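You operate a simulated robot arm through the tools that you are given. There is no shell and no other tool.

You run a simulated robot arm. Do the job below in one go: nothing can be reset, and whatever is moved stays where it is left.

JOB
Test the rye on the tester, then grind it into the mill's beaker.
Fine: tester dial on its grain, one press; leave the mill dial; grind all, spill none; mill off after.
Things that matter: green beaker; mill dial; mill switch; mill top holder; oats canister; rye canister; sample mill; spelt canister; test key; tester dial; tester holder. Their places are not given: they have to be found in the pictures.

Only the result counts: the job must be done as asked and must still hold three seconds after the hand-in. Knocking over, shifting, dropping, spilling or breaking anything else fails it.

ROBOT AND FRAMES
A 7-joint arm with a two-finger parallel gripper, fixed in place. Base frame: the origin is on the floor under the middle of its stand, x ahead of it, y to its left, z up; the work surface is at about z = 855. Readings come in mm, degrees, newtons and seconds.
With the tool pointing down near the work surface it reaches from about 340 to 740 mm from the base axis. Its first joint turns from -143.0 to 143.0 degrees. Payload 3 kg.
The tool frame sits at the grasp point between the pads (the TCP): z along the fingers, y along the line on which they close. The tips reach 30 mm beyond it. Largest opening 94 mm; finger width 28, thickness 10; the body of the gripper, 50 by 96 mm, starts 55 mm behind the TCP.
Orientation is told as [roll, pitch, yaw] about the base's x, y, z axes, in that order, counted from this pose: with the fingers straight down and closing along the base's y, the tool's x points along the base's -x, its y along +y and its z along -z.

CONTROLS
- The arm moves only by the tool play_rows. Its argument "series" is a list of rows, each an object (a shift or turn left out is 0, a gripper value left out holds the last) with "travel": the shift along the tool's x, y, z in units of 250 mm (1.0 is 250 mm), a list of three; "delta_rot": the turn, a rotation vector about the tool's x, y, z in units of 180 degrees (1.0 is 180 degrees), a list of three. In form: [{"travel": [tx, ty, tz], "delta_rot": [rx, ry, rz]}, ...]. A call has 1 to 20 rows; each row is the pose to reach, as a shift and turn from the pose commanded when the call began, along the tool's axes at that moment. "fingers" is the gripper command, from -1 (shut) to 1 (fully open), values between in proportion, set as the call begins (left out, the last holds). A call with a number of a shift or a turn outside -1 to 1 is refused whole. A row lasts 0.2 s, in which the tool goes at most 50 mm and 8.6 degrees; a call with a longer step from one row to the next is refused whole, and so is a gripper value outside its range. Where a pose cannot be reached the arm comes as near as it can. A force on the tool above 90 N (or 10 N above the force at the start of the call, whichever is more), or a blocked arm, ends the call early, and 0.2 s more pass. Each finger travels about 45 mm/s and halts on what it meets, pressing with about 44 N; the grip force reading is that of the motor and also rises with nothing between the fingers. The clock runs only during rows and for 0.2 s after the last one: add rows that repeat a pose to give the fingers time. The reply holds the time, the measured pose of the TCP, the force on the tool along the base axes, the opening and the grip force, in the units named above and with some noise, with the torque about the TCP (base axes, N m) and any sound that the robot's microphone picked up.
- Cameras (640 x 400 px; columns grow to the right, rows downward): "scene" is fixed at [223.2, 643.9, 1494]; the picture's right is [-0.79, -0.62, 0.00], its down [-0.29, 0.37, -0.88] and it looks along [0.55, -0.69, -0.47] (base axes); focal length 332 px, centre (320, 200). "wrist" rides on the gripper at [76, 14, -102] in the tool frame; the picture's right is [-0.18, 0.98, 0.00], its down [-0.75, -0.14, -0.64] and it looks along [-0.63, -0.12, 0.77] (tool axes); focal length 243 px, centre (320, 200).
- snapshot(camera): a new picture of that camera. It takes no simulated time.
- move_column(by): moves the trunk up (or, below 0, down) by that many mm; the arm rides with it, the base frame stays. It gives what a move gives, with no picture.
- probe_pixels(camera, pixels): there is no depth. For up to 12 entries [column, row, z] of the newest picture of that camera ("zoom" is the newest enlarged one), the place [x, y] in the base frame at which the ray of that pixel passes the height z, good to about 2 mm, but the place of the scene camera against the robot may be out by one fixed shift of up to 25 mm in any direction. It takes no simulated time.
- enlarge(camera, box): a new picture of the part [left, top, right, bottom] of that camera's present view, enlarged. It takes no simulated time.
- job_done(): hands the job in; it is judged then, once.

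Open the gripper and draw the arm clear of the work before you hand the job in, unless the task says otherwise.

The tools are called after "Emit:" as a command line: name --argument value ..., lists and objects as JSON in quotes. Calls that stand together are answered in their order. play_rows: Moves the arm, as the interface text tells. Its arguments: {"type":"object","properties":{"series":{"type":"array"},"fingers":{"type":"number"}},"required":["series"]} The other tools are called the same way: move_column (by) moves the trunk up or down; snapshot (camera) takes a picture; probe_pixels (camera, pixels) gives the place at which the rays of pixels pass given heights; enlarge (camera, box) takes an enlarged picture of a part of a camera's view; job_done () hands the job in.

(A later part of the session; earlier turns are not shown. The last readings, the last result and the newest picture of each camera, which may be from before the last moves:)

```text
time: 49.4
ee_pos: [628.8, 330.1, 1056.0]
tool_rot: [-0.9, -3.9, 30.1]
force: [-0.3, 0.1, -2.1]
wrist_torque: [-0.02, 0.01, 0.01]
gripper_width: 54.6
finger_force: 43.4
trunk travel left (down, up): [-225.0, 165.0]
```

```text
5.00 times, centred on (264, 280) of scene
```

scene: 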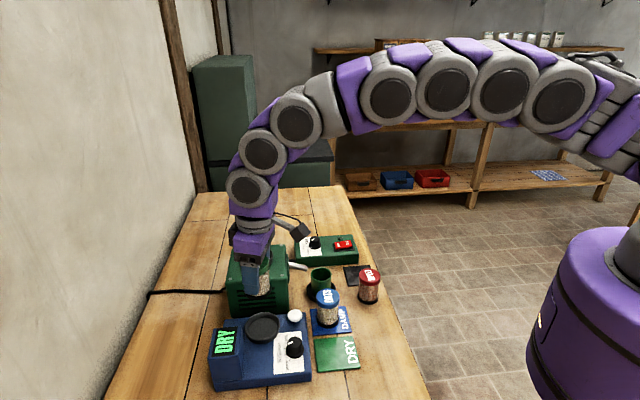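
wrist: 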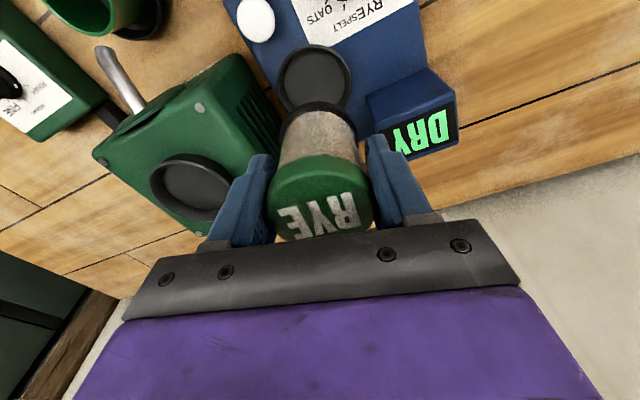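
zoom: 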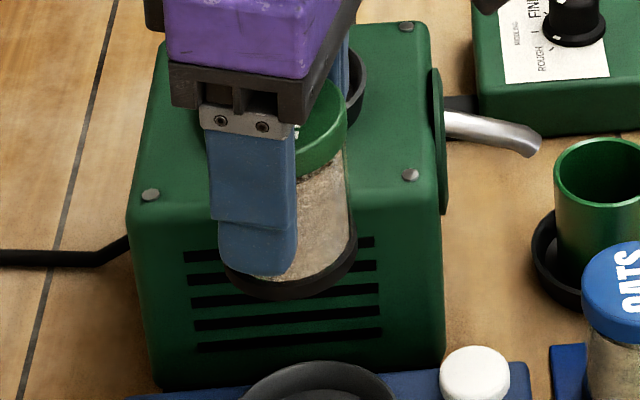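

The canister is lifted clean (display still DRY). I carry it over to the mill's top holder, keeping base height ≈1005, above the rim.

Emit:
play_rows --series '[{"travel": [-0.03, -0.09, 0.0035]}, {"travel": [-0.067, -0.2, 0.0077]}, {"travel": [-0.105, -0.31, 0.012]}, {"travel": [-0.145, -0.425, 0.0164]}, {"travel": [-0.1773, -0.521, 0.02]}, {"travel": [-0.1773, -0.521, 0.02]}, {"travel": [-0.1773, -0.521, 0.02]}]'

Emit:
snapshot --camera "wrist"

Emit:
enlarge --camera "wrist" --box '[224, 60, 416, 180]'

Emit:
snapshot --camera "scene"

Emit:
enlarge --camera "scene" --box '[200, 210, 328, 290]'

```text
time: 51.0
ee_pos: [732.4, 237.4, 1055.6]
tool_rot: [-1.0, -3.9, 30.1]
force: [0.2, 0.3, -1.7]
wrist_torque: [0.03, -0.02, -0.04]
gripper_width: 54.4
finger_force: 44.1
trunk travel left (down, up): [-225.0, 165.0]
```

```text
taken
```

wrist: 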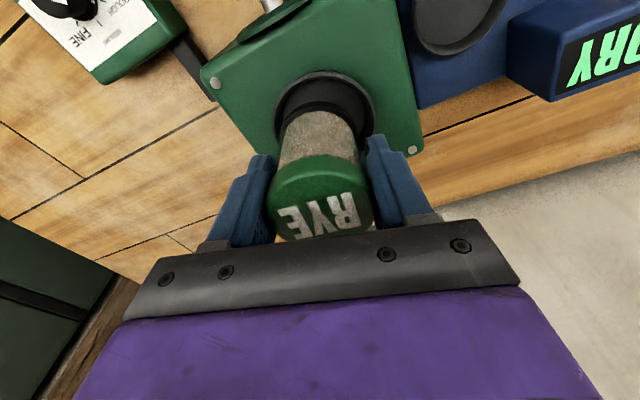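

```text
3.33 times, centred on (320, 120) of wrist
```

zoom: 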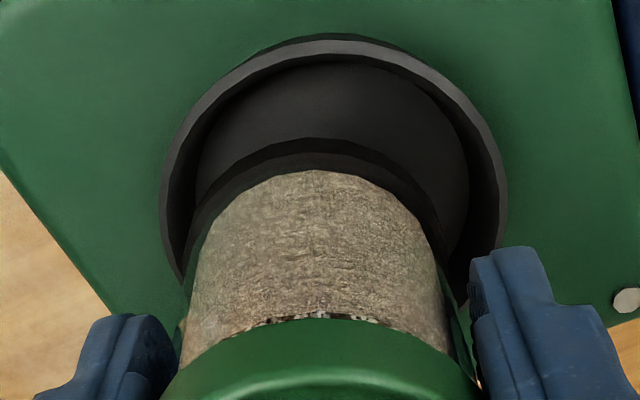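

```text
taken
```

scene: 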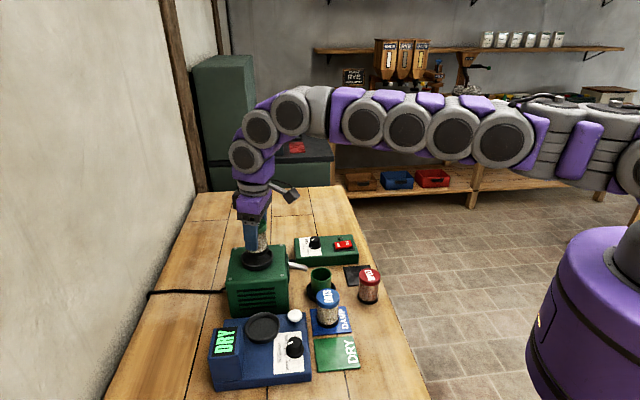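

```text
5.00 times, centred on (264, 250) of scene
```

zoom: 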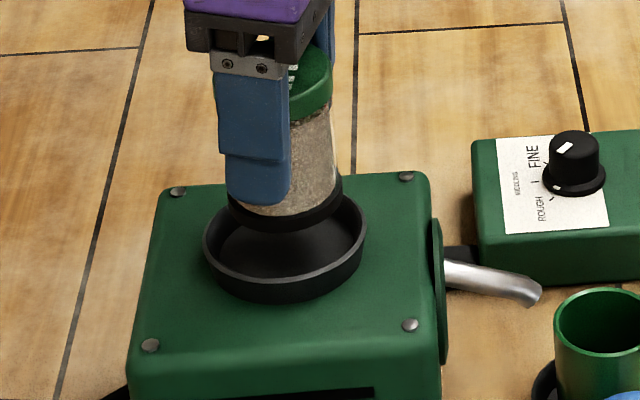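

The canister hovers over the holder; the rim centre (col ≈324) is about 3.5 mm to +tool y of the canister. I shift that much and lower 18 mm for another check.

Emit:
play_rows --series '[{"travel": [0.001, 0.014, 0]}, {"travel": [0.003, 0.0145, 0.036]}, {"travel": [0.006, 0.015, 0.072]}, {"travel": [0.006, 0.015, 0.072]}, {"travel": [0.006, 0.015, 0.072]}]'

Emit:
snapshot --camera "wrist"

Emit:
enlarge --camera "wrist" --box '[224, 60, 416, 180]'

Emit:
enlarge --camera "scene" --box '[216, 225, 296, 275]'

```text
time: 52.2
ee_pos: [732.6, 239.7, 1037.1]
tool_rot: [-0.9, -3.8, 30.1]
force: [-0.6, 0.4, -3.0]
wrist_torque: [0.0, 0.03, 0.01]
gripper_width: 54.5
finger_force: 43.8
trunk travel left (down, up): [-225.0, 165.0]
```

```text
taken
```

wrist: 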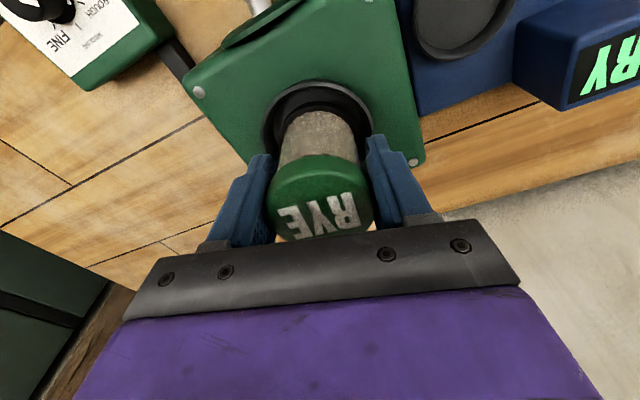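

```text
3.33 times, centred on (320, 120) of wrist
```

zoom: 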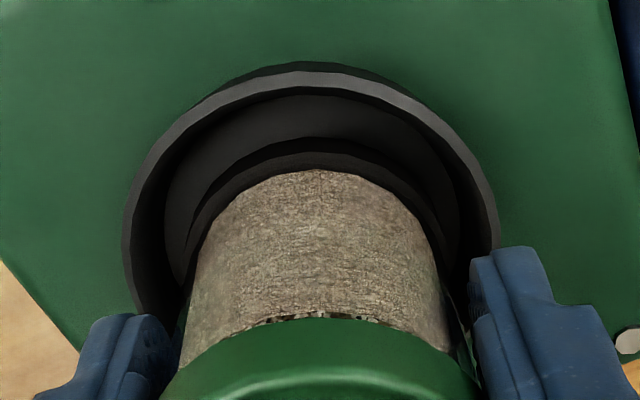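

```text
8.00 times, centred on (256, 250) of scene
```

zoom: 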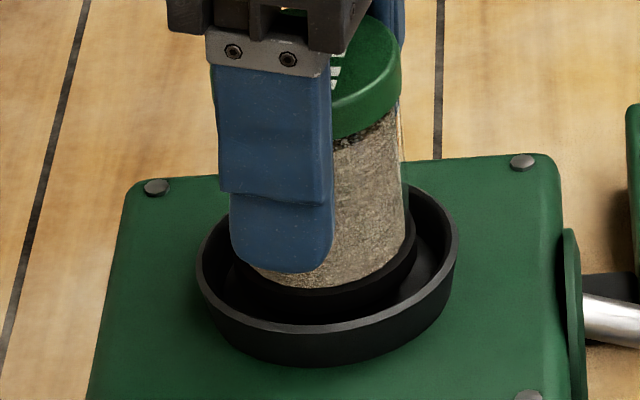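

Rim and base are concentric to about 1 mm. I lower another 8 mm and watch the force.

Emit:
play_rows --series '[{"travel": [0.0011, 0.0002, 0.016]}, {"travel": [0.0022, 0.0005, 0.032]}, {"travel": [0.0022, 0.0005, 0.032]}]'

```text
time: 53.0
ee_pos: [730.9, 240.0, 1030.9]
tool_rot: [-1.0, -4.1, 30.1]
force: [-0.5, -0.2, 12.2]
wrist_torque: [0.17, 0.33, 0.02]
gripper_width: 54.6
finger_force: 44.3
trunk travel left (down, up): [-225.0, 165.0]
```

Contact at TCP z≈1030.9 with ~15 N. I press 2 mm further to make sure it sits on the floor.

Emit:
play_rows --series '[{"travel": [0.0006, 0.0001, 0.008]}, {"travel": [0.0006, 0.0001, 0.008]}]'

Emit:
snapshot --camera "wrist"

Emit:
enlarge --camera "wrist" --box '[224, 60, 416, 180]'

Emit:
snapshot --camera "scene"

Emit:
enlarge --camera "scene" --box '[216, 225, 296, 275]'

```text
time: 53.6
ee_pos: [731.8, 238.6, 1028.7]
tool_rot: [-1.0, -4.2, 30.0]
force: [8.4, 1.0, 28.0]
wrist_torque: [0.34, 0.23, 0.01]
gripper_width: 54.2
finger_force: 44.2
trunk travel left (down, up): [-225.0, 165.0]
```

```text
taken
```

wrist: 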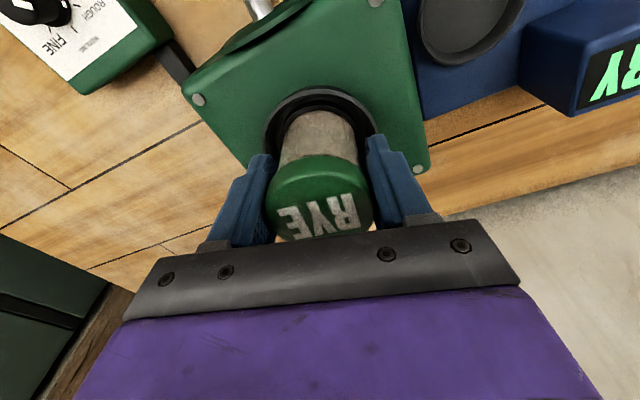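

```text
3.33 times, centred on (320, 120) of wrist
```

zoom: 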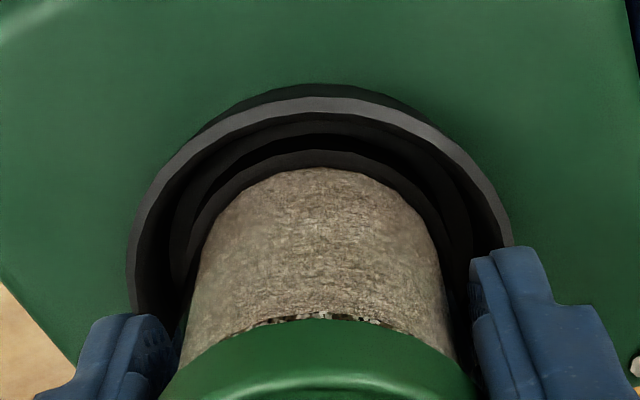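

```text
taken
```

scene: 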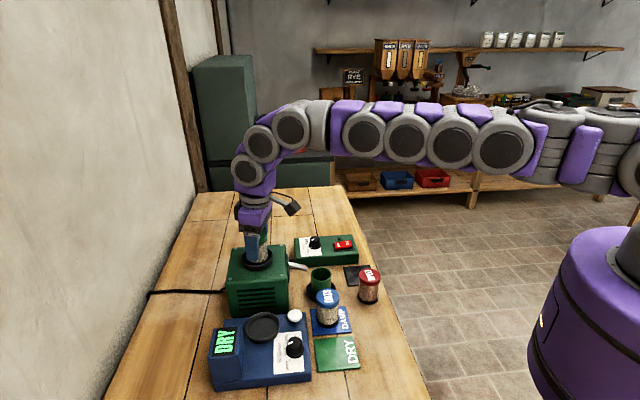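

```text
8.00 times, centred on (256, 250) of scene
```

zoom: 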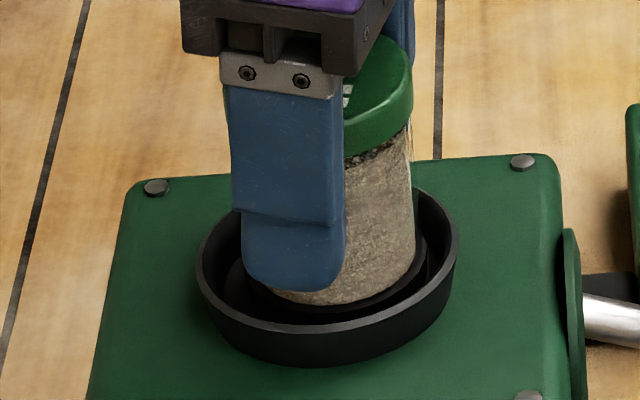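

Seated on the holder floor (28 N). I ease off 2 mm, open to ~72 mm and rise straight up.

Emit:
play_rows --series '[{"travel": [-0.0005, -0.0001, -0.008]}, {"travel": [-0.0005, -0.0001, -0.008]}]'

Emit:
play_rows --series '[{"travel": [0, 0, 0]}, {"travel": [0, 0, 0]}, {"travel": [-0.0041, -0.0009, -0.06]}, {"travel": [-0.0109, -0.0023, -0.16]}, {"travel": [-0.0191, -0.004, -0.28]}, {"travel": [-0.0273, -0.0057, -0.4]}, {"travel": [-0.0273, -0.0057, -0.4]}]' --fingers 0.53

Emit:
snapshot --camera "wrist"

Emit:
snapshot --camera "scene"

Emit:
enlarge --camera "scene" --box '[200, 200, 360, 300]'

```text
time: 54.2
ee_pos: [729.9, 239.5, 1028.8]
tool_rot: [-0.9, -3.9, 30.2]
force: [6.6, 0.0, 18.4]
wrist_torque: [0.39, -0.07, -0.18]
gripper_width: 54.1
finger_force: 44.1
trunk travel left (down, up): [-225.0, 165.0]
```

```text
time: 55.8
ee_pos: [732.9, 240.8, 1128.0]
tool_rot: [-0.9, -3.9, 30.2]
force: [0.1, -0.3, 0.5]
wrist_torque: [-0.01, 0.01, -0.02]
gripper_width: 71.9
finger_force: 0.1
trunk travel left (down, up): [-225.0, 165.0]
```

```text
taken
```

wrist: 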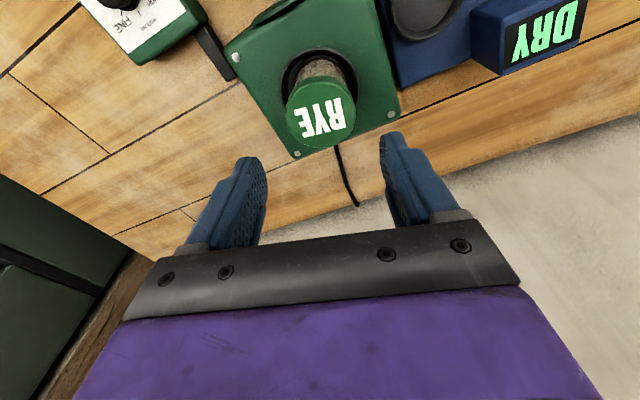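

```text
taken
```

scene: 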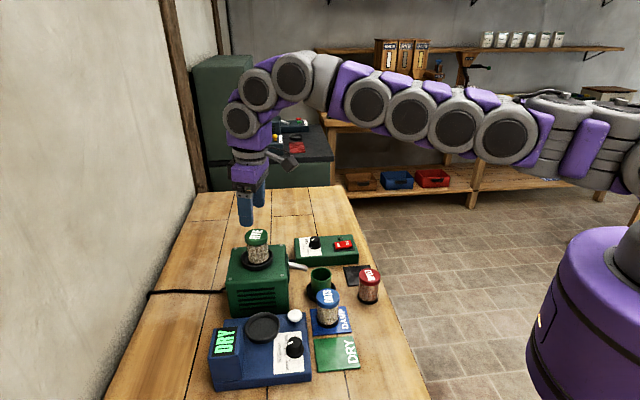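

```text
4.00 times, centred on (280, 250) of scene
```

zoom: 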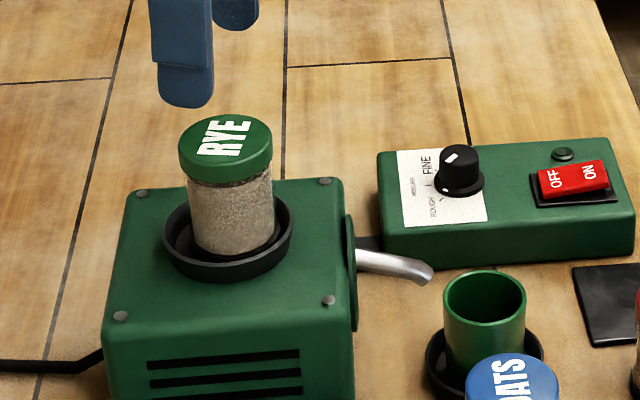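

The canister stands upright in the mill holder. I back away, undoing the tilt, and keep height well above it.

Emit:
play_rows --series '[{"travel": [0.05, -0.025, -0.003], "delta_rot": [-0.0015, 0.007, 0]}, {"travel": [0.15, -0.075, -0.01], "delta_rot": [-0.003, 0.0145, 0]}, {"travel": [0.258, -0.128, -0.0156], "delta_rot": [-0.00456, 0.02176, 0]}, {"travel": [0.258, -0.128, -0.0156], "delta_rot": [-0.00456, 0.02176, 0]}]' --fingers -1

```text
time: 56.8
ee_pos: [693.4, 179.2, 1131.3]
tool_rot: [-0.1, 0.0, 30.1]
force: [0.5, 0.2, -0.3]
wrist_torque: [-0.02, -0.01, -0.02]
gripper_width: 0.0
finger_force: 14.3
trunk travel left (down, up): [-225.0, 165.0]
```

Vertical again at (693,179,1131). I swing over toward the mill's control box, turning to yaw −45° to align with the rocker.

Emit:
play_rows --series '[{"travel": [0.056, -0.054, 0.013], "delta_rot": [0, 0, 0.0463]}, {"travel": [0.112, -0.109, 0.027], "delta_rot": [0, 0, 0.0926]}, {"travel": [0.168, -0.163, 0.04], "delta_rot": [0, 0, 0.1389]}, {"travel": [0.224, -0.218, 0.054], "delta_rot": [0, 0, 0.1852]}, {"travel": [0.28, -0.272, 0.068], "delta_rot": [0, 0, 0.2315]}, {"travel": [0.336, -0.327, 0.082], "delta_rot": [0, 0, 0.2778]}, {"travel": [0.392, -0.381, 0.096], "delta_rot": [0, 0, 0.3241]}, {"travel": [0.448, -0.436, 0.11], "delta_rot": [0, 0, 0.3704]}, {"travel": [0.504, -0.49, 0.124], "delta_rot": [0, 0, 0.4167]}, {"travel": [0.504, -0.49, 0.124], "delta_rot": [0, 0, 0.4167]}]'

Emit:
snapshot --camera "wrist"

Emit:
enlarge --camera "wrist" --box '[200, 20, 440, 170]'

```text
time: 59.0
ee_pos: [644.8, 9.0, 1099.1]
tool_rot: [0.1, 0.0, -45.0]
force: [-0.2, -0.1, 0.1]
wrist_torque: [0.01, -0.03, 0.0]
gripper_width: 0.1
finger_force: 32.4
trunk travel left (down, up): [-225.0, 165.0]
```

```text
taken
```

wrist: 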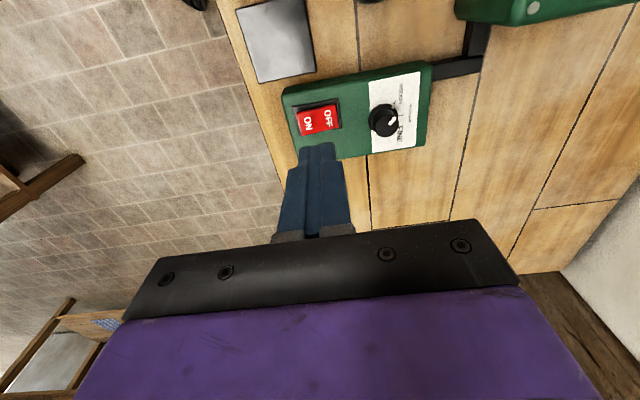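

```text
2.67 times, centred on (320, 95) of wrist
```

zoom: 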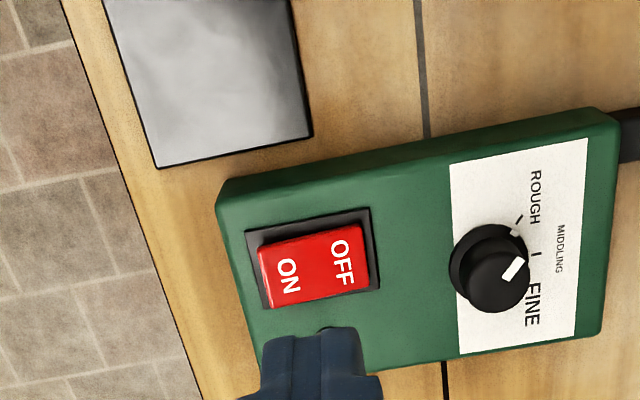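

The rocker is at about (318,120) with ON at (308,123), which computes to ON-half centre ≈(656,−39) at z≈900. I move above it, stopping with tips ~25 mm above.

Emit:
play_rows --series '[{"travel": [-0.08, -0.05, 0.05]}, {"travel": [-0.1655, -0.1077, 0.15]}, {"travel": [-0.1655, -0.1077, 0.3]}, {"travel": [-0.1655, -0.1077, 0.45]}, {"travel": [-0.1655, -0.1077, 0.576]}, {"travel": [-0.1655, -0.1077, 0.576]}]'

Emit:
snapshot --camera "wrist"

Emit:
enlarge --camera "wrist" --box '[240, 70, 432, 190]'

Emit:
snapshot --camera "scene"

Emit:
enlarge --camera "scene" --box '[288, 210, 384, 270]'

```text
time: 60.4
ee_pos: [652.4, -39.3, 956.7]
tool_rot: [0.1, 0.0, -44.9]
force: [0.6, -0.3, 1.2]
wrist_torque: [-0.03, 0.01, 0.02]
gripper_width: 0.1
finger_force: 33.8
trunk travel left (down, up): [-225.0, 165.0]
```

```text
taken
```

wrist: 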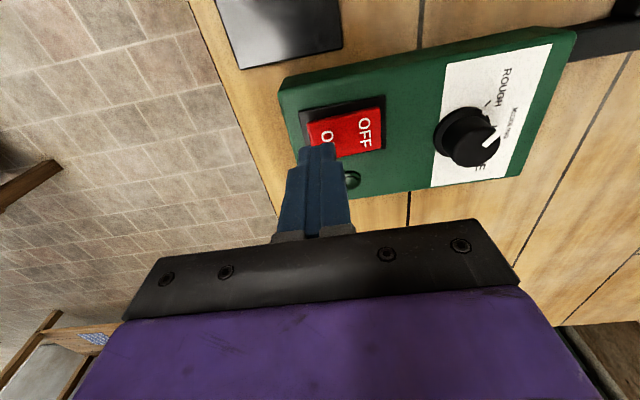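

```text
3.33 times, centred on (336, 130) of wrist
```

zoom: 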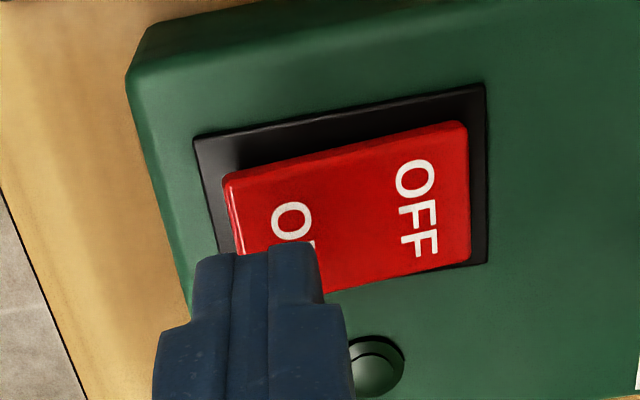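

```text
taken
```

scene: 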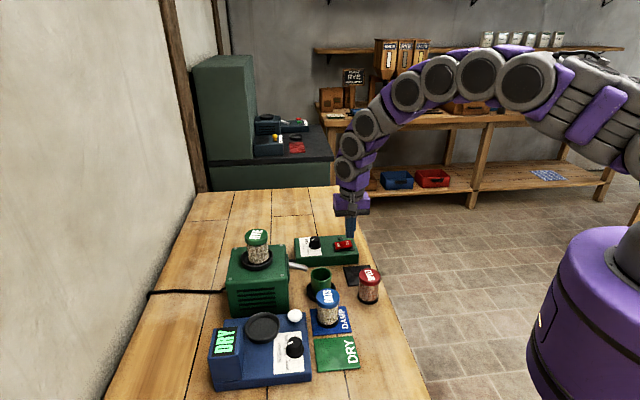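

```text
6.67 times, centred on (336, 240) of scene
```

zoom: 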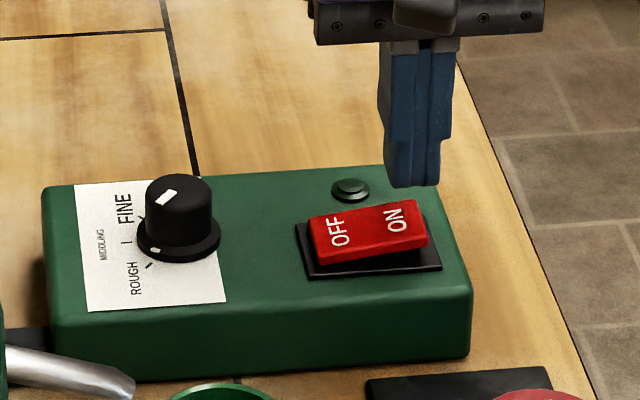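

The tool axis projects onto the ON half, slightly toward its outer end; I shift +3 mm along tool y and lower to tips ≈908.

Emit:
play_rows --series '[{"travel": [0, 0.012, 0.03]}, {"travel": [0, 0.012, 0.06]}, {"travel": [0, 0.012, 0.072]}, {"travel": [0, 0.012, 0.072]}]'

Emit:
snapshot --camera "scene"

Emit:
enlarge --camera "scene" --box '[288, 210, 384, 270]'

Emit:
snapshot --camera "wrist"

Emit:
enlarge --camera "wrist" --box '[240, 90, 432, 210]'

```text
time: 61.4
ee_pos: [656.0, -36.1, 936.4]
tool_rot: [0.1, 0.0, -45.0]
force: [0.0, -0.7, -0.3]
wrist_torque: [-0.01, 0.02, 0.02]
gripper_width: 0.0
finger_force: 32.9
trunk travel left (down, up): [-225.0, 165.0]
```

```text
taken
```

scene: 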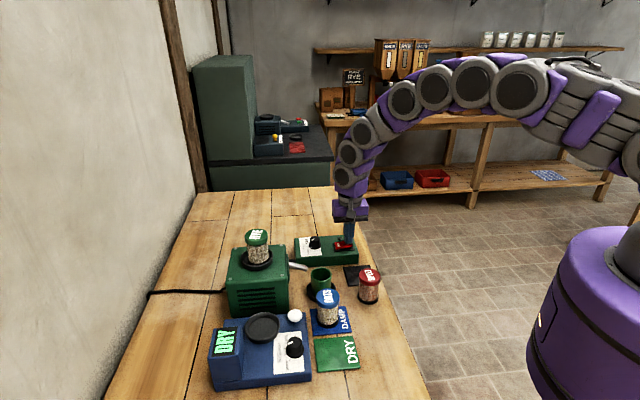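

```text
6.67 times, centred on (336, 240) of scene
```

zoom: 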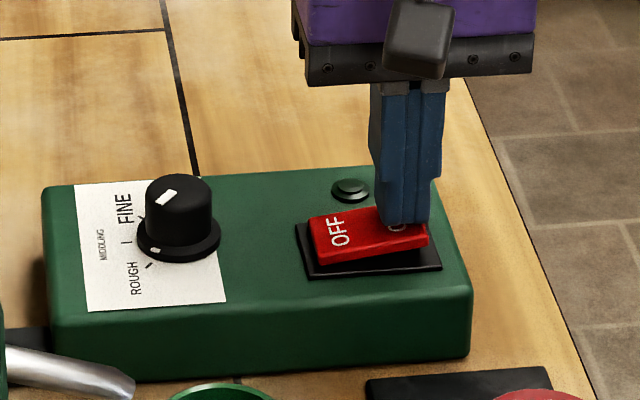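

```text
taken
```

wrist: 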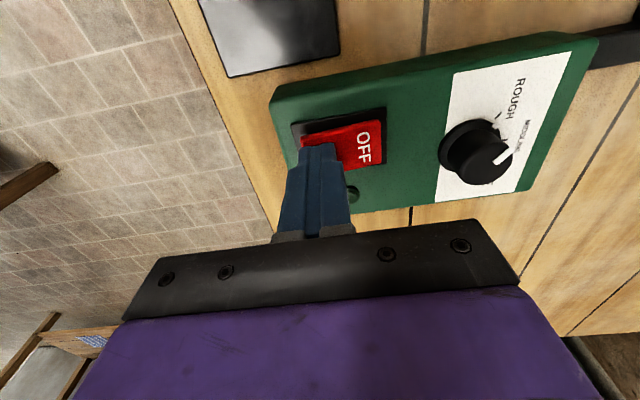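

```text
3.33 times, centred on (336, 150) of wrist
```

zoom: 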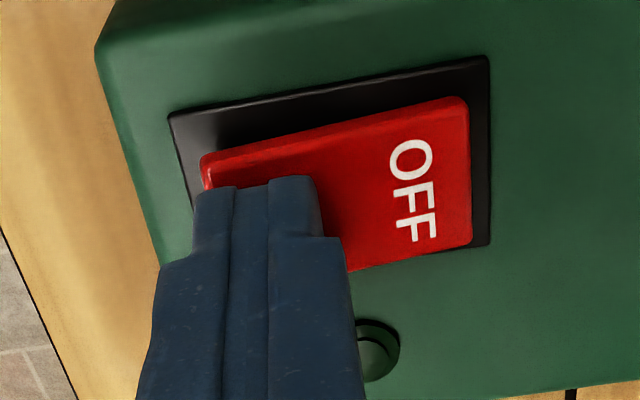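

Fingertips are right over the ON half. I press down gradually up to 8 mm and listen for the click.

Emit:
play_rows --series '[{"travel": [0, 0, 0.012]}, {"travel": [0, 0, 0.022]}, {"travel": [0, 0, 0.032]}]'

Emit:
snapshot --camera "scene"

Emit:
enlarge --camera "scene" --box '[280, 210, 376, 270]'

```text
time: 62.2
ee_pos: [656.1, -36.0, 932.4]
tool_rot: [0.2, -0.1, -44.9]
force: [-4.3, -3.2, 33.0]
wrist_torque: [0.19, -0.03, 0.04]
gripper_width: 0.0
finger_force: 33.1
trunk travel left (down, up): [-225.0, 165.0]
```

```text
taken
```

scene: 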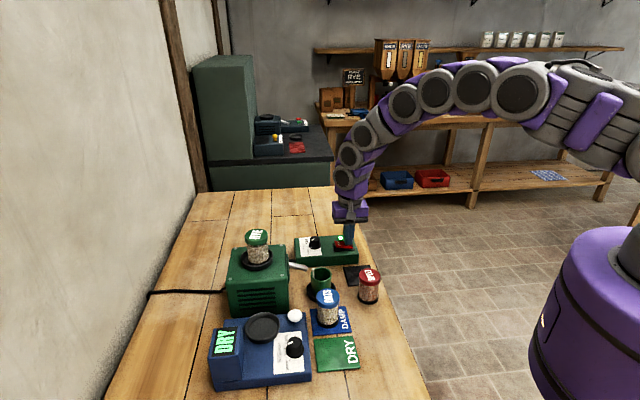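

```text
6.67 times, centred on (328, 240) of scene
```

zoom: 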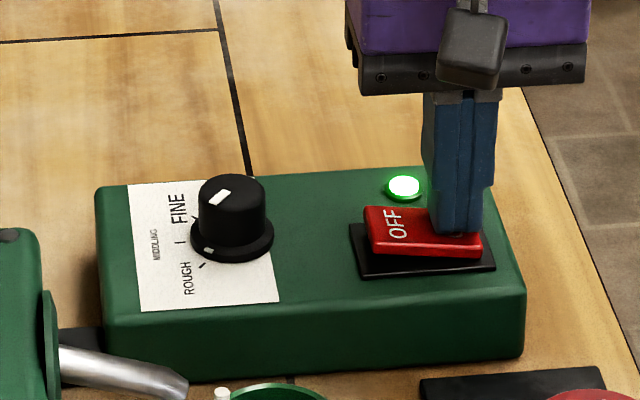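

The lamp lit green — the mill is on. I immediately look at the spout and beaker.

Emit:
enlarge --camera "scene" --box '[272, 250, 352, 300]'

```text
8.00 times, centred on (312, 275) of scene
```

zoom: 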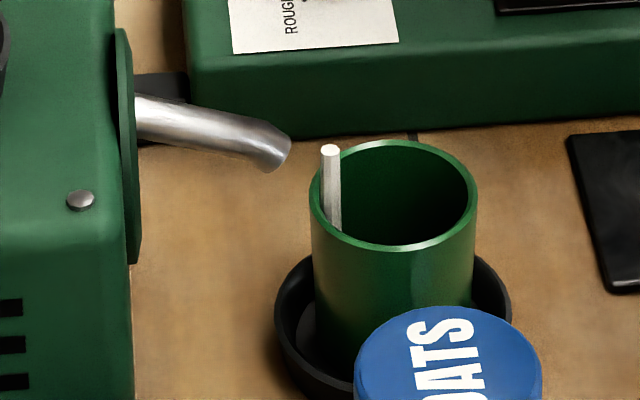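

The stream falls inside the beaker's rim. I lift the fingers off the rocker, move over the OFF half and wait, listening for the end of grinding.

Emit:
play_rows --series '[{"travel": [0, 0, -0.03]}, {"travel": [0, 0, -0.1]}, {"travel": [0, 0.06, -0.1]}, {"travel": [0, 0.114, -0.1]}, {"travel": [0, 0.114, -0.1]}]'

Emit:
snapshot --camera "scene"

Emit:
enlarge --camera "scene" --box '[224, 210, 384, 310]'

```text
time: 63.4
ee_pos: [676.3, -15.3, 954.2]
tool_rot: [0.1, 0.0, -44.9]
force: [-0.4, -0.1, 0.3]
wrist_torque: [0.04, -0.01, -0.01]
gripper_width: 0.1
finger_force: 33.1
trunk travel left (down, up): [-225.0, 165.0]
```

```text
taken
```

scene: 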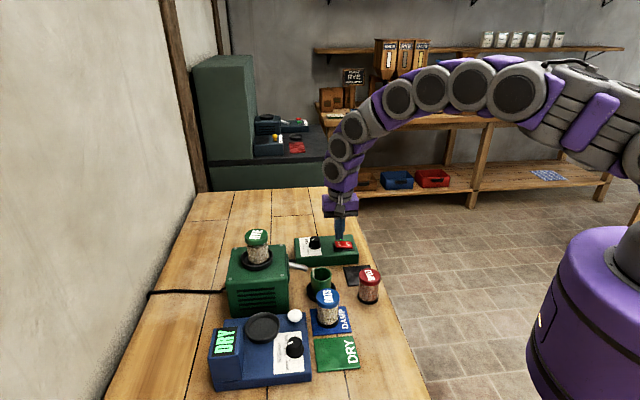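

```text
4.00 times, centred on (304, 260) of scene
```

zoom: 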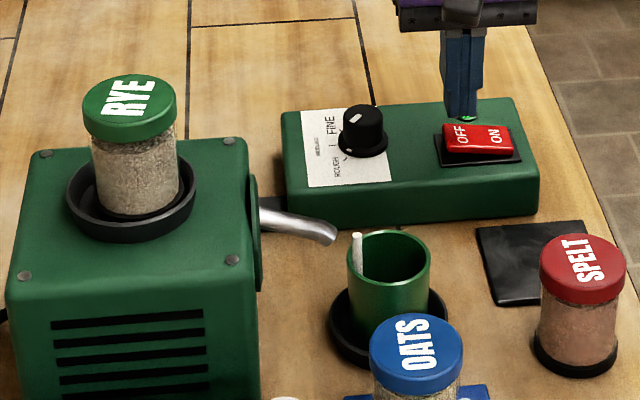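

The mill is running with the stream going into the beaker. I hold here for 4 s and look again.

Emit:
play_rows --series '[{"travel": [0, 0, 0]}, {"travel": [0, 0, 0]}, {"travel": [0, 0, 0]}, {"travel": [0, 0, 0]}, {"travel": [0, 0, 0]}, {"travel": [0, 0, 0]}, {"travel": [0, 0, 0]}, {"travel": [0, 0, 0]}, {"travel": [0, 0, 0]}, {"travel": [0, 0, 0]}, {"travel": [0, 0, 0]}, {"travel": [0, 0, 0]}, {"travel": [0, 0, 0]}, {"travel": [0, 0, 0]}, {"travel": [0, 0, 0]}, {"travel": [0, 0, 0]}, {"travel": [0, 0, 0]}, {"travel": [0, 0, 0]}, {"travel": [0, 0, 0]}, {"travel": [0, 0, 0]}]'

Emit:
snapshot --camera "scene"

Emit:
enlarge --camera "scene" --box '[224, 210, 384, 310]'

Emit:
enlarge --camera "scene" --box '[272, 250, 352, 300]'

```text
time: 67.6
ee_pos: [675.4, -16.6, 954.7]
tool_rot: [0.0, -0.1, -44.9]
force: [0.3, 0.6, 0.2]
wrist_torque: [0.01, 0.0, -0.03]
gripper_width: 0.0
finger_force: 32.6
trunk travel left (down, up): [-225.0, 165.0]
```

```text
taken
```

scene: 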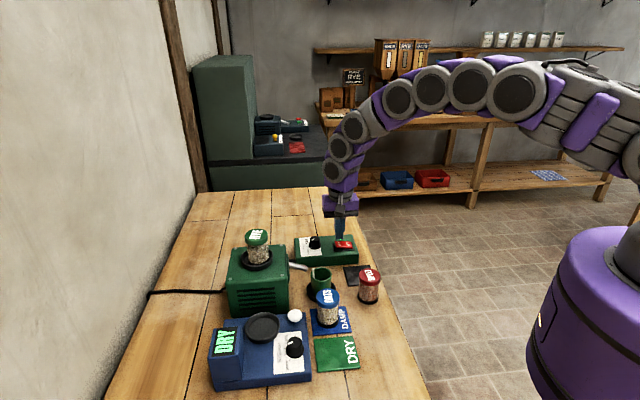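

```text
4.00 times, centred on (304, 260) of scene
```

zoom: 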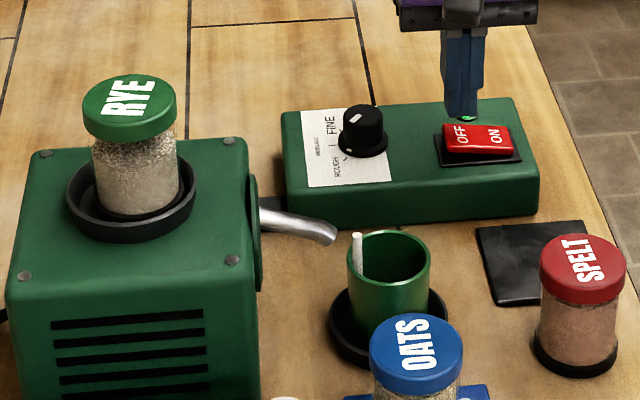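

```text
8.00 times, centred on (312, 275) of scene
```

zoom: 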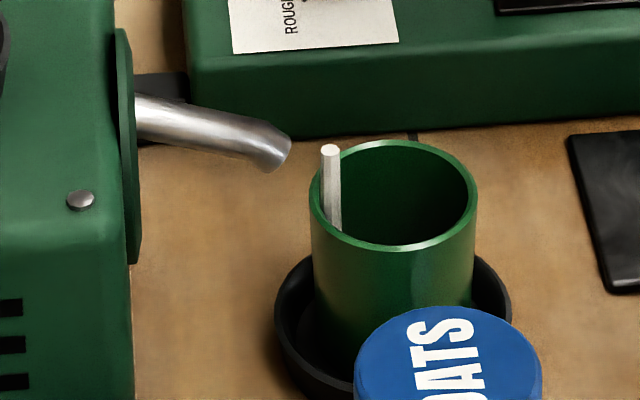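

The grain level in the rye canister is dropping and the stream continues into the beaker. I keep waiting.

Emit:
play_rows --series '[{"travel": [0, 0, 0]}, {"travel": [0, 0, 0]}, {"travel": [0, 0, 0]}, {"travel": [0, 0, 0]}, {"travel": [0, 0, 0]}, {"travel": [0, 0, 0]}, {"travel": [0, 0, 0]}, {"travel": [0, 0, 0]}, {"travel": [0, 0, 0]}, {"travel": [0, 0, 0]}, {"travel": [0, 0, 0]}, {"travel": [0, 0, 0]}, {"travel": [0, 0, 0]}, {"travel": [0, 0, 0]}, {"travel": [0, 0, 0]}, {"travel": [0, 0, 0]}, {"travel": [0, 0, 0]}, {"travel": [0, 0, 0]}, {"travel": [0, 0, 0]}, {"travel": [0, 0, 0]}]'

Emit:
enlarge --camera "scene" --box '[224, 210, 384, 310]'

Emit:
enlarge --camera "scene" --box '[232, 222, 280, 252]'

```text
time: 71.8
ee_pos: [674.3, -16.4, 954.6]
tool_rot: [0.0, 0.0, -44.9]
force: [-0.4, 0.2, -0.2]
wrist_torque: [0.0, -0.01, 0.01]
gripper_width: 0.0
finger_force: 32.8
trunk travel left (down, up): [-225.0, 165.0]
```

```text
4.00 times, centred on (304, 260) of scene
```

zoom: 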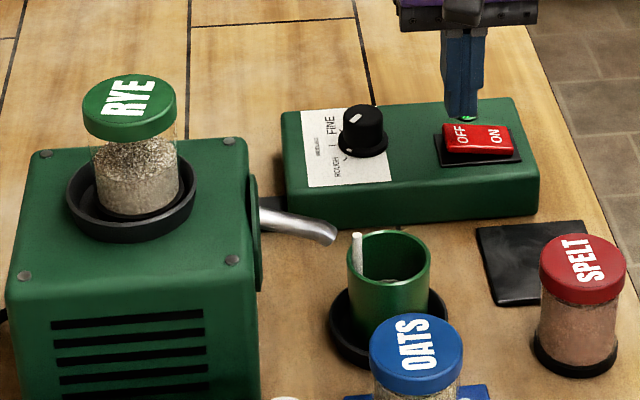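

```text
13.33 times, centred on (256, 237) of scene
```

zoom: 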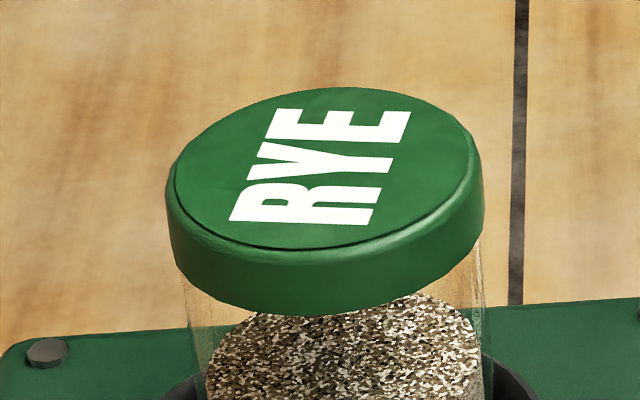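

The canister is emptying steadily and the beaker now shows some grist. I continue waiting.

Emit:
play_rows --series '[{"travel": [0, 0, 0]}, {"travel": [0, 0, 0]}, {"travel": [0, 0, 0]}, {"travel": [0, 0, 0]}, {"travel": [0, 0, 0]}, {"travel": [0, 0, 0]}, {"travel": [0, 0, 0]}, {"travel": [0, 0, 0]}, {"travel": [0, 0, 0]}, {"travel": [0, 0, 0]}, {"travel": [0, 0, 0]}, {"travel": [0, 0, 0]}, {"travel": [0, 0, 0]}, {"travel": [0, 0, 0]}, {"travel": [0, 0, 0]}, {"travel": [0, 0, 0]}, {"travel": [0, 0, 0]}, {"travel": [0, 0, 0]}, {"travel": [0, 0, 0]}, {"travel": [0, 0, 0]}]'

Emit:
enlarge --camera "scene" --box '[224, 210, 384, 310]'

```text
time: 76.0
ee_pos: [674.8, -16.3, 954.9]
tool_rot: [0.0, 0.0, -44.9]
force: [0.3, -0.7, 0.0]
wrist_torque: [-0.03, 0.0, -0.02]
gripper_width: 0.2
finger_force: 32.7
trunk travel left (down, up): [-225.0, 165.0]
```

```text
4.00 times, centred on (304, 260) of scene
```

zoom: 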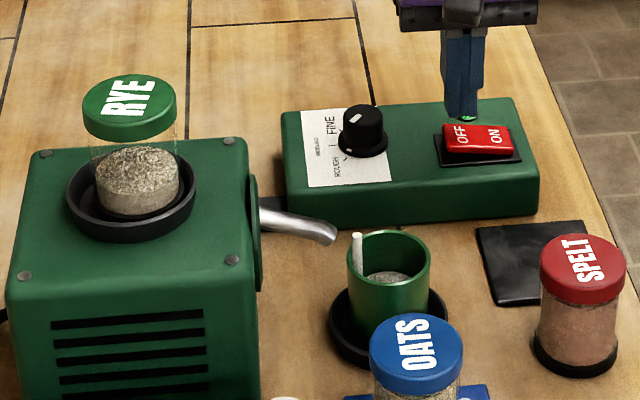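

About half is ground after ~14 s, and the beaker has room. I keep waiting in 4 s steps.

Emit:
play_rows --series '[{"travel": [0, 0, 0]}, {"travel": [0, 0, 0]}, {"travel": [0, 0, 0]}, {"travel": [0, 0, 0]}, {"travel": [0, 0, 0]}, {"travel": [0, 0, 0]}, {"travel": [0, 0, 0]}, {"travel": [0, 0, 0]}, {"travel": [0, 0, 0]}, {"travel": [0, 0, 0]}, {"travel": [0, 0, 0]}, {"travel": [0, 0, 0]}, {"travel": [0, 0, 0]}, {"travel": [0, 0, 0]}, {"travel": [0, 0, 0]}, {"travel": [0, 0, 0]}, {"travel": [0, 0, 0]}, {"travel": [0, 0, 0]}, {"travel": [0, 0, 0]}, {"travel": [0, 0, 0]}]'

Emit:
enlarge --camera "scene" --box '[224, 210, 384, 310]'

```text
time: 80.2
ee_pos: [675.6, -16.4, 954.6]
tool_rot: [0.0, 0.0, -44.8]
force: [-0.4, 0.0, 0.1]
wrist_torque: [-0.03, -0.01, 0.0]
gripper_width: 0.2
finger_force: 33.2
trunk travel left (down, up): [-225.0, 165.0]
```

```text
4.00 times, centred on (304, 260) of scene
```

zoom: 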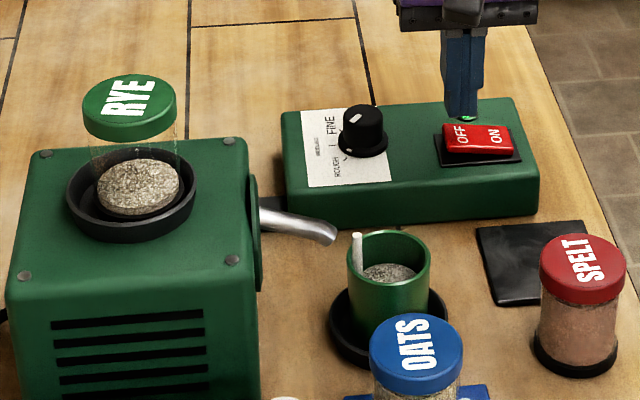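

The canister is now about a quarter full, the beaker about half full. I wait another 4 s.

Emit:
play_rows --series '[{"travel": [0, 0, 0]}, {"travel": [0, 0, 0]}, {"travel": [0, 0, 0]}, {"travel": [0, 0, 0]}, {"travel": [0, 0, 0]}, {"travel": [0, 0, 0]}, {"travel": [0, 0, 0]}, {"travel": [0, 0, 0]}, {"travel": [0, 0, 0]}, {"travel": [0, 0, 0]}, {"travel": [0, 0, 0]}, {"travel": [0, 0, 0]}, {"travel": [0, 0, 0]}, {"travel": [0, 0, 0]}, {"travel": [0, 0, 0]}, {"travel": [0, 0, 0]}, {"travel": [0, 0, 0]}, {"travel": [0, 0, 0]}, {"travel": [0, 0, 0]}, {"travel": [0, 0, 0]}]'

Emit:
enlarge --camera "scene" --box '[224, 210, 384, 310]'

```text
time: 84.4
ee_pos: [674.6, -15.9, 955.0]
tool_rot: [0.0, 0.0, -44.9]
force: [0.4, -0.1, -0.5]
wrist_torque: [0.0, -0.01, 0.03]
gripper_width: 0.0
finger_force: 33.5
trunk travel left (down, up): [-225.0, 165.0]
```

```text
4.00 times, centred on (304, 260) of scene
```

zoom: 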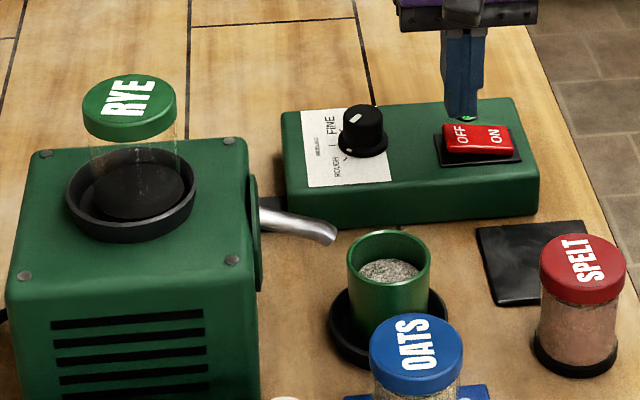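

The canister looks empty and the stream has stopped. I enlarge the canister and the switch, and check the wrist view before pressing OFF.

Emit:
enlarge --camera "scene" --box '[232, 230, 280, 260]'

Emit:
snapshot --camera "wrist"

Emit:
enlarge --camera "wrist" --box '[224, 70, 416, 190]'

```text
13.33 times, centred on (256, 245) of scene
```

zoom: 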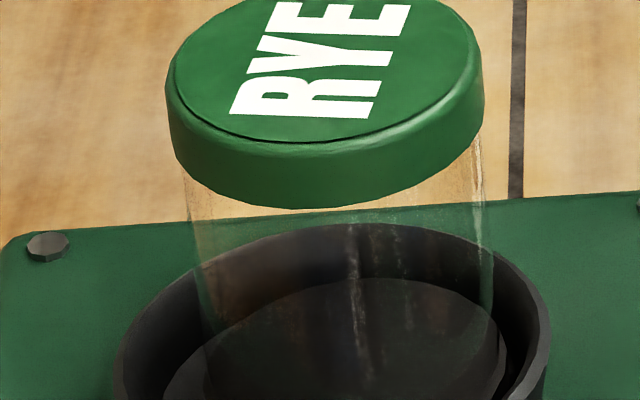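

```text
taken
```

wrist: 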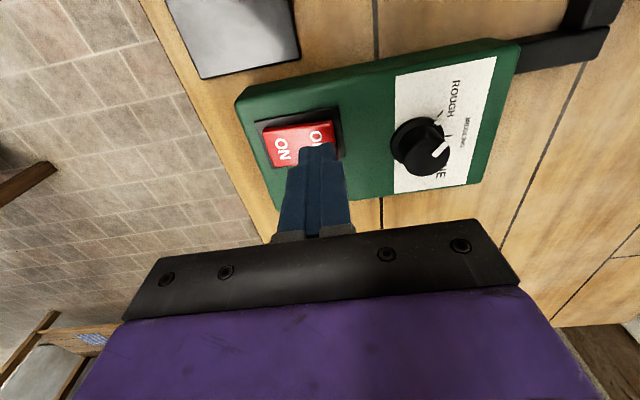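

```text
3.33 times, centred on (320, 130) of wrist
```

zoom: 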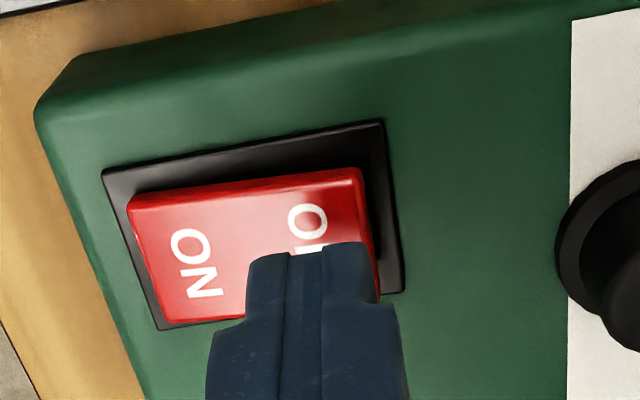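

The canister is empty. The tool axis projects about 15 mm onto the OFF half, so I lower to just above it and press OFF as I did ON.

Emit:
play_rows --series '[{"travel": [0, 0.004, 0.03]}, {"travel": [0, 0.004, 0.06]}, {"travel": [0, 0.004, 0.072]}, {"travel": [0, 0.004, 0.084]}, {"travel": [0, 0.004, 0.094]}, {"travel": [0, 0.004, 0.104]}]'

Emit:
snapshot --camera "scene"

Emit:
enlarge --camera "scene" --box '[280, 210, 376, 270]'

```text
time: 85.8
ee_pos: [676.2, -14.4, 931.3]
tool_rot: [0.3, -0.4, -44.9]
force: [0.0, -0.1, 43.3]
wrist_torque: [-0.1, 0.42, -0.04]
gripper_width: 0.2
finger_force: 33.1
trunk travel left (down, up): [-225.0, 165.0]
```

```text
taken
```

scene: 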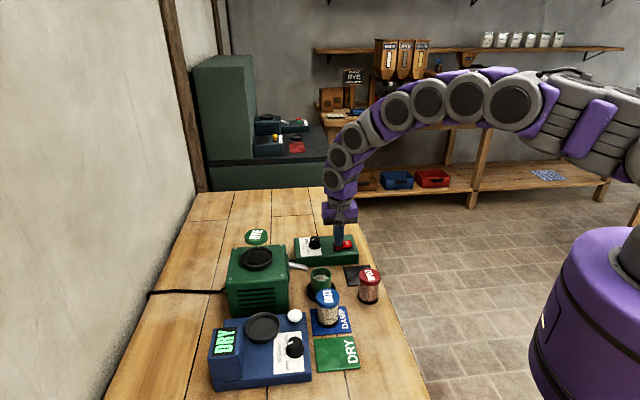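

```text
6.67 times, centred on (328, 240) of scene
```

zoom: 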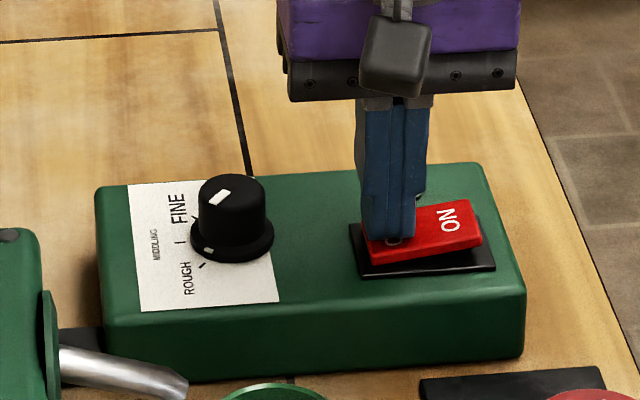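

The OFF side is pressed down and ON raised. I lift off and check that the lamp is dark.

Emit:
play_rows --series '[{"travel": [0, 0, -0.03]}, {"travel": [0, 0, -0.15]}, {"travel": [0, 0, -0.33]}, {"travel": [0, 0, -0.5]}, {"travel": [0, 0, -0.66]}, {"travel": [0, 0, -0.66]}]'

Emit:
snapshot --camera "scene"

Emit:
enlarge --camera "scene" --box '[280, 210, 376, 270]'

Emit:
snapshot --camera "wrist"

```text
time: 87.2
ee_pos: [675.3, -16.9, 1091.8]
tool_rot: [0.0, 0.0, -44.9]
force: [-0.6, -0.2, 0.9]
wrist_torque: [-0.03, 0.0, -0.01]
gripper_width: 0.0
finger_force: 32.9
trunk travel left (down, up): [-225.0, 165.0]
```

```text
taken
```

scene: 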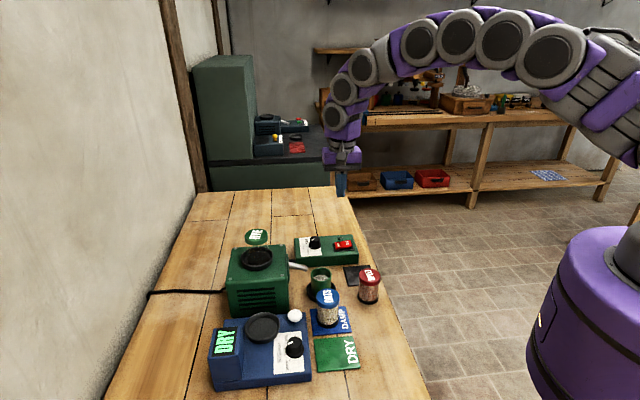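

```text
6.67 times, centred on (328, 240) of scene
```

zoom: 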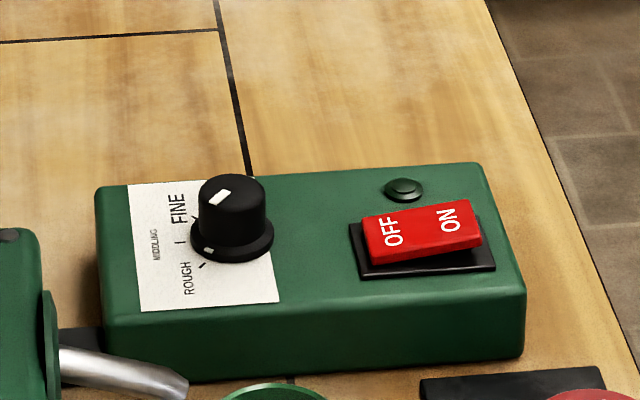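

```text
taken
```

wrist: 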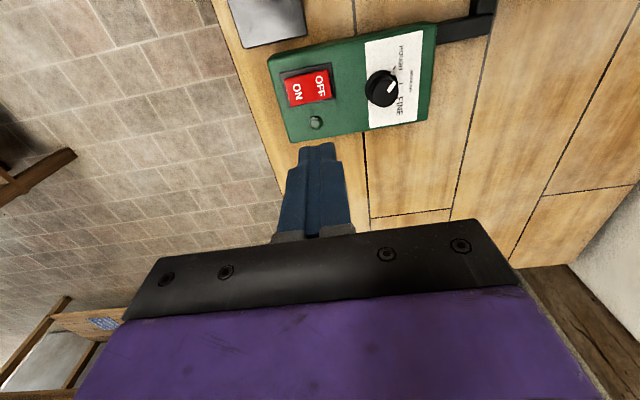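

The lamp is dark, the rocker is on OFF and the mill dial is untouched. I open the gripper and draw the arm up and back, clear of the work.

Emit:
play_rows --series '[{"travel": [0, 0, -0.15]}, {"travel": [0.1, -0.025, -0.28]}, {"travel": [0.2, -0.05, -0.41]}, {"travel": [0.3, -0.08, -0.53]}, {"travel": [0.4, -0.1, -0.6]}, {"travel": [0.4525, -0.113, -0.6]}, {"travel": [0.4525, -0.113, -0.6]}]' --fingers 1

Emit:
snapshot --camera "scene"

Emit:
enlarge --camera "scene" --box '[216, 220, 376, 320]'

Emit:
enlarge --camera "scene" --box '[200, 300, 360, 400]'

Emit:
snapshot --camera "wrist"

```text
time: 88.8
ee_pos: [576.6, 45.7, 1240.7]
tool_rot: [0.1, 0.1, -44.9]
force: [0.4, -0.4, -0.6]
wrist_torque: [0.0, -0.03, 0.02]
gripper_width: 94.1
finger_force: 0.0
trunk travel left (down, up): [-225.0, 165.0]
```

```text
taken
```

scene: 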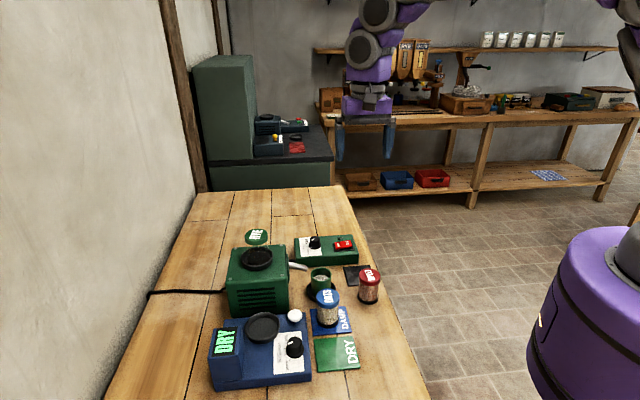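

```text
4.00 times, centred on (296, 270) of scene
```

zoom: 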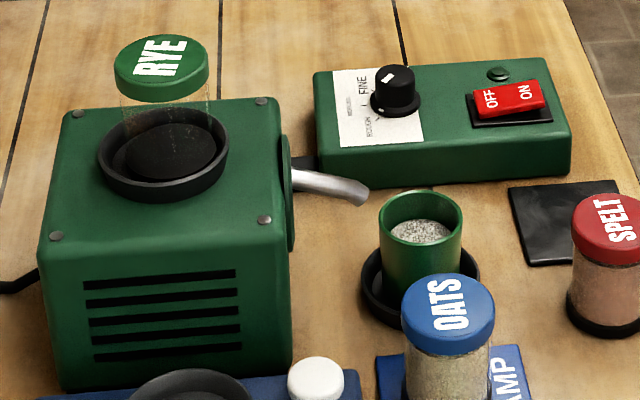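

```text
4.00 times, centred on (280, 350) of scene
```

zoom: 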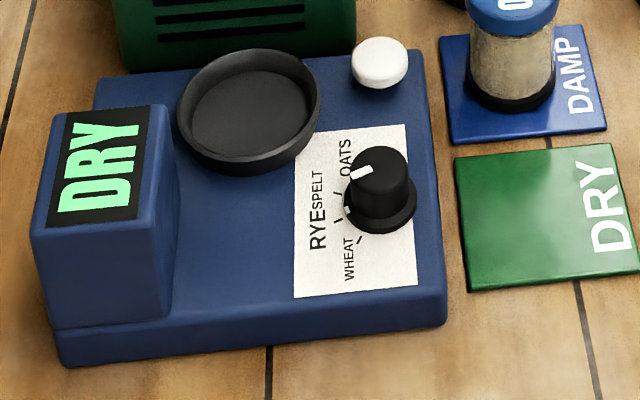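

```text
taken
```

wrist: 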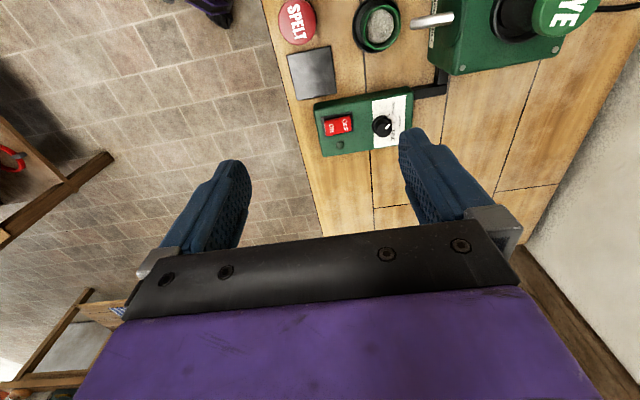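

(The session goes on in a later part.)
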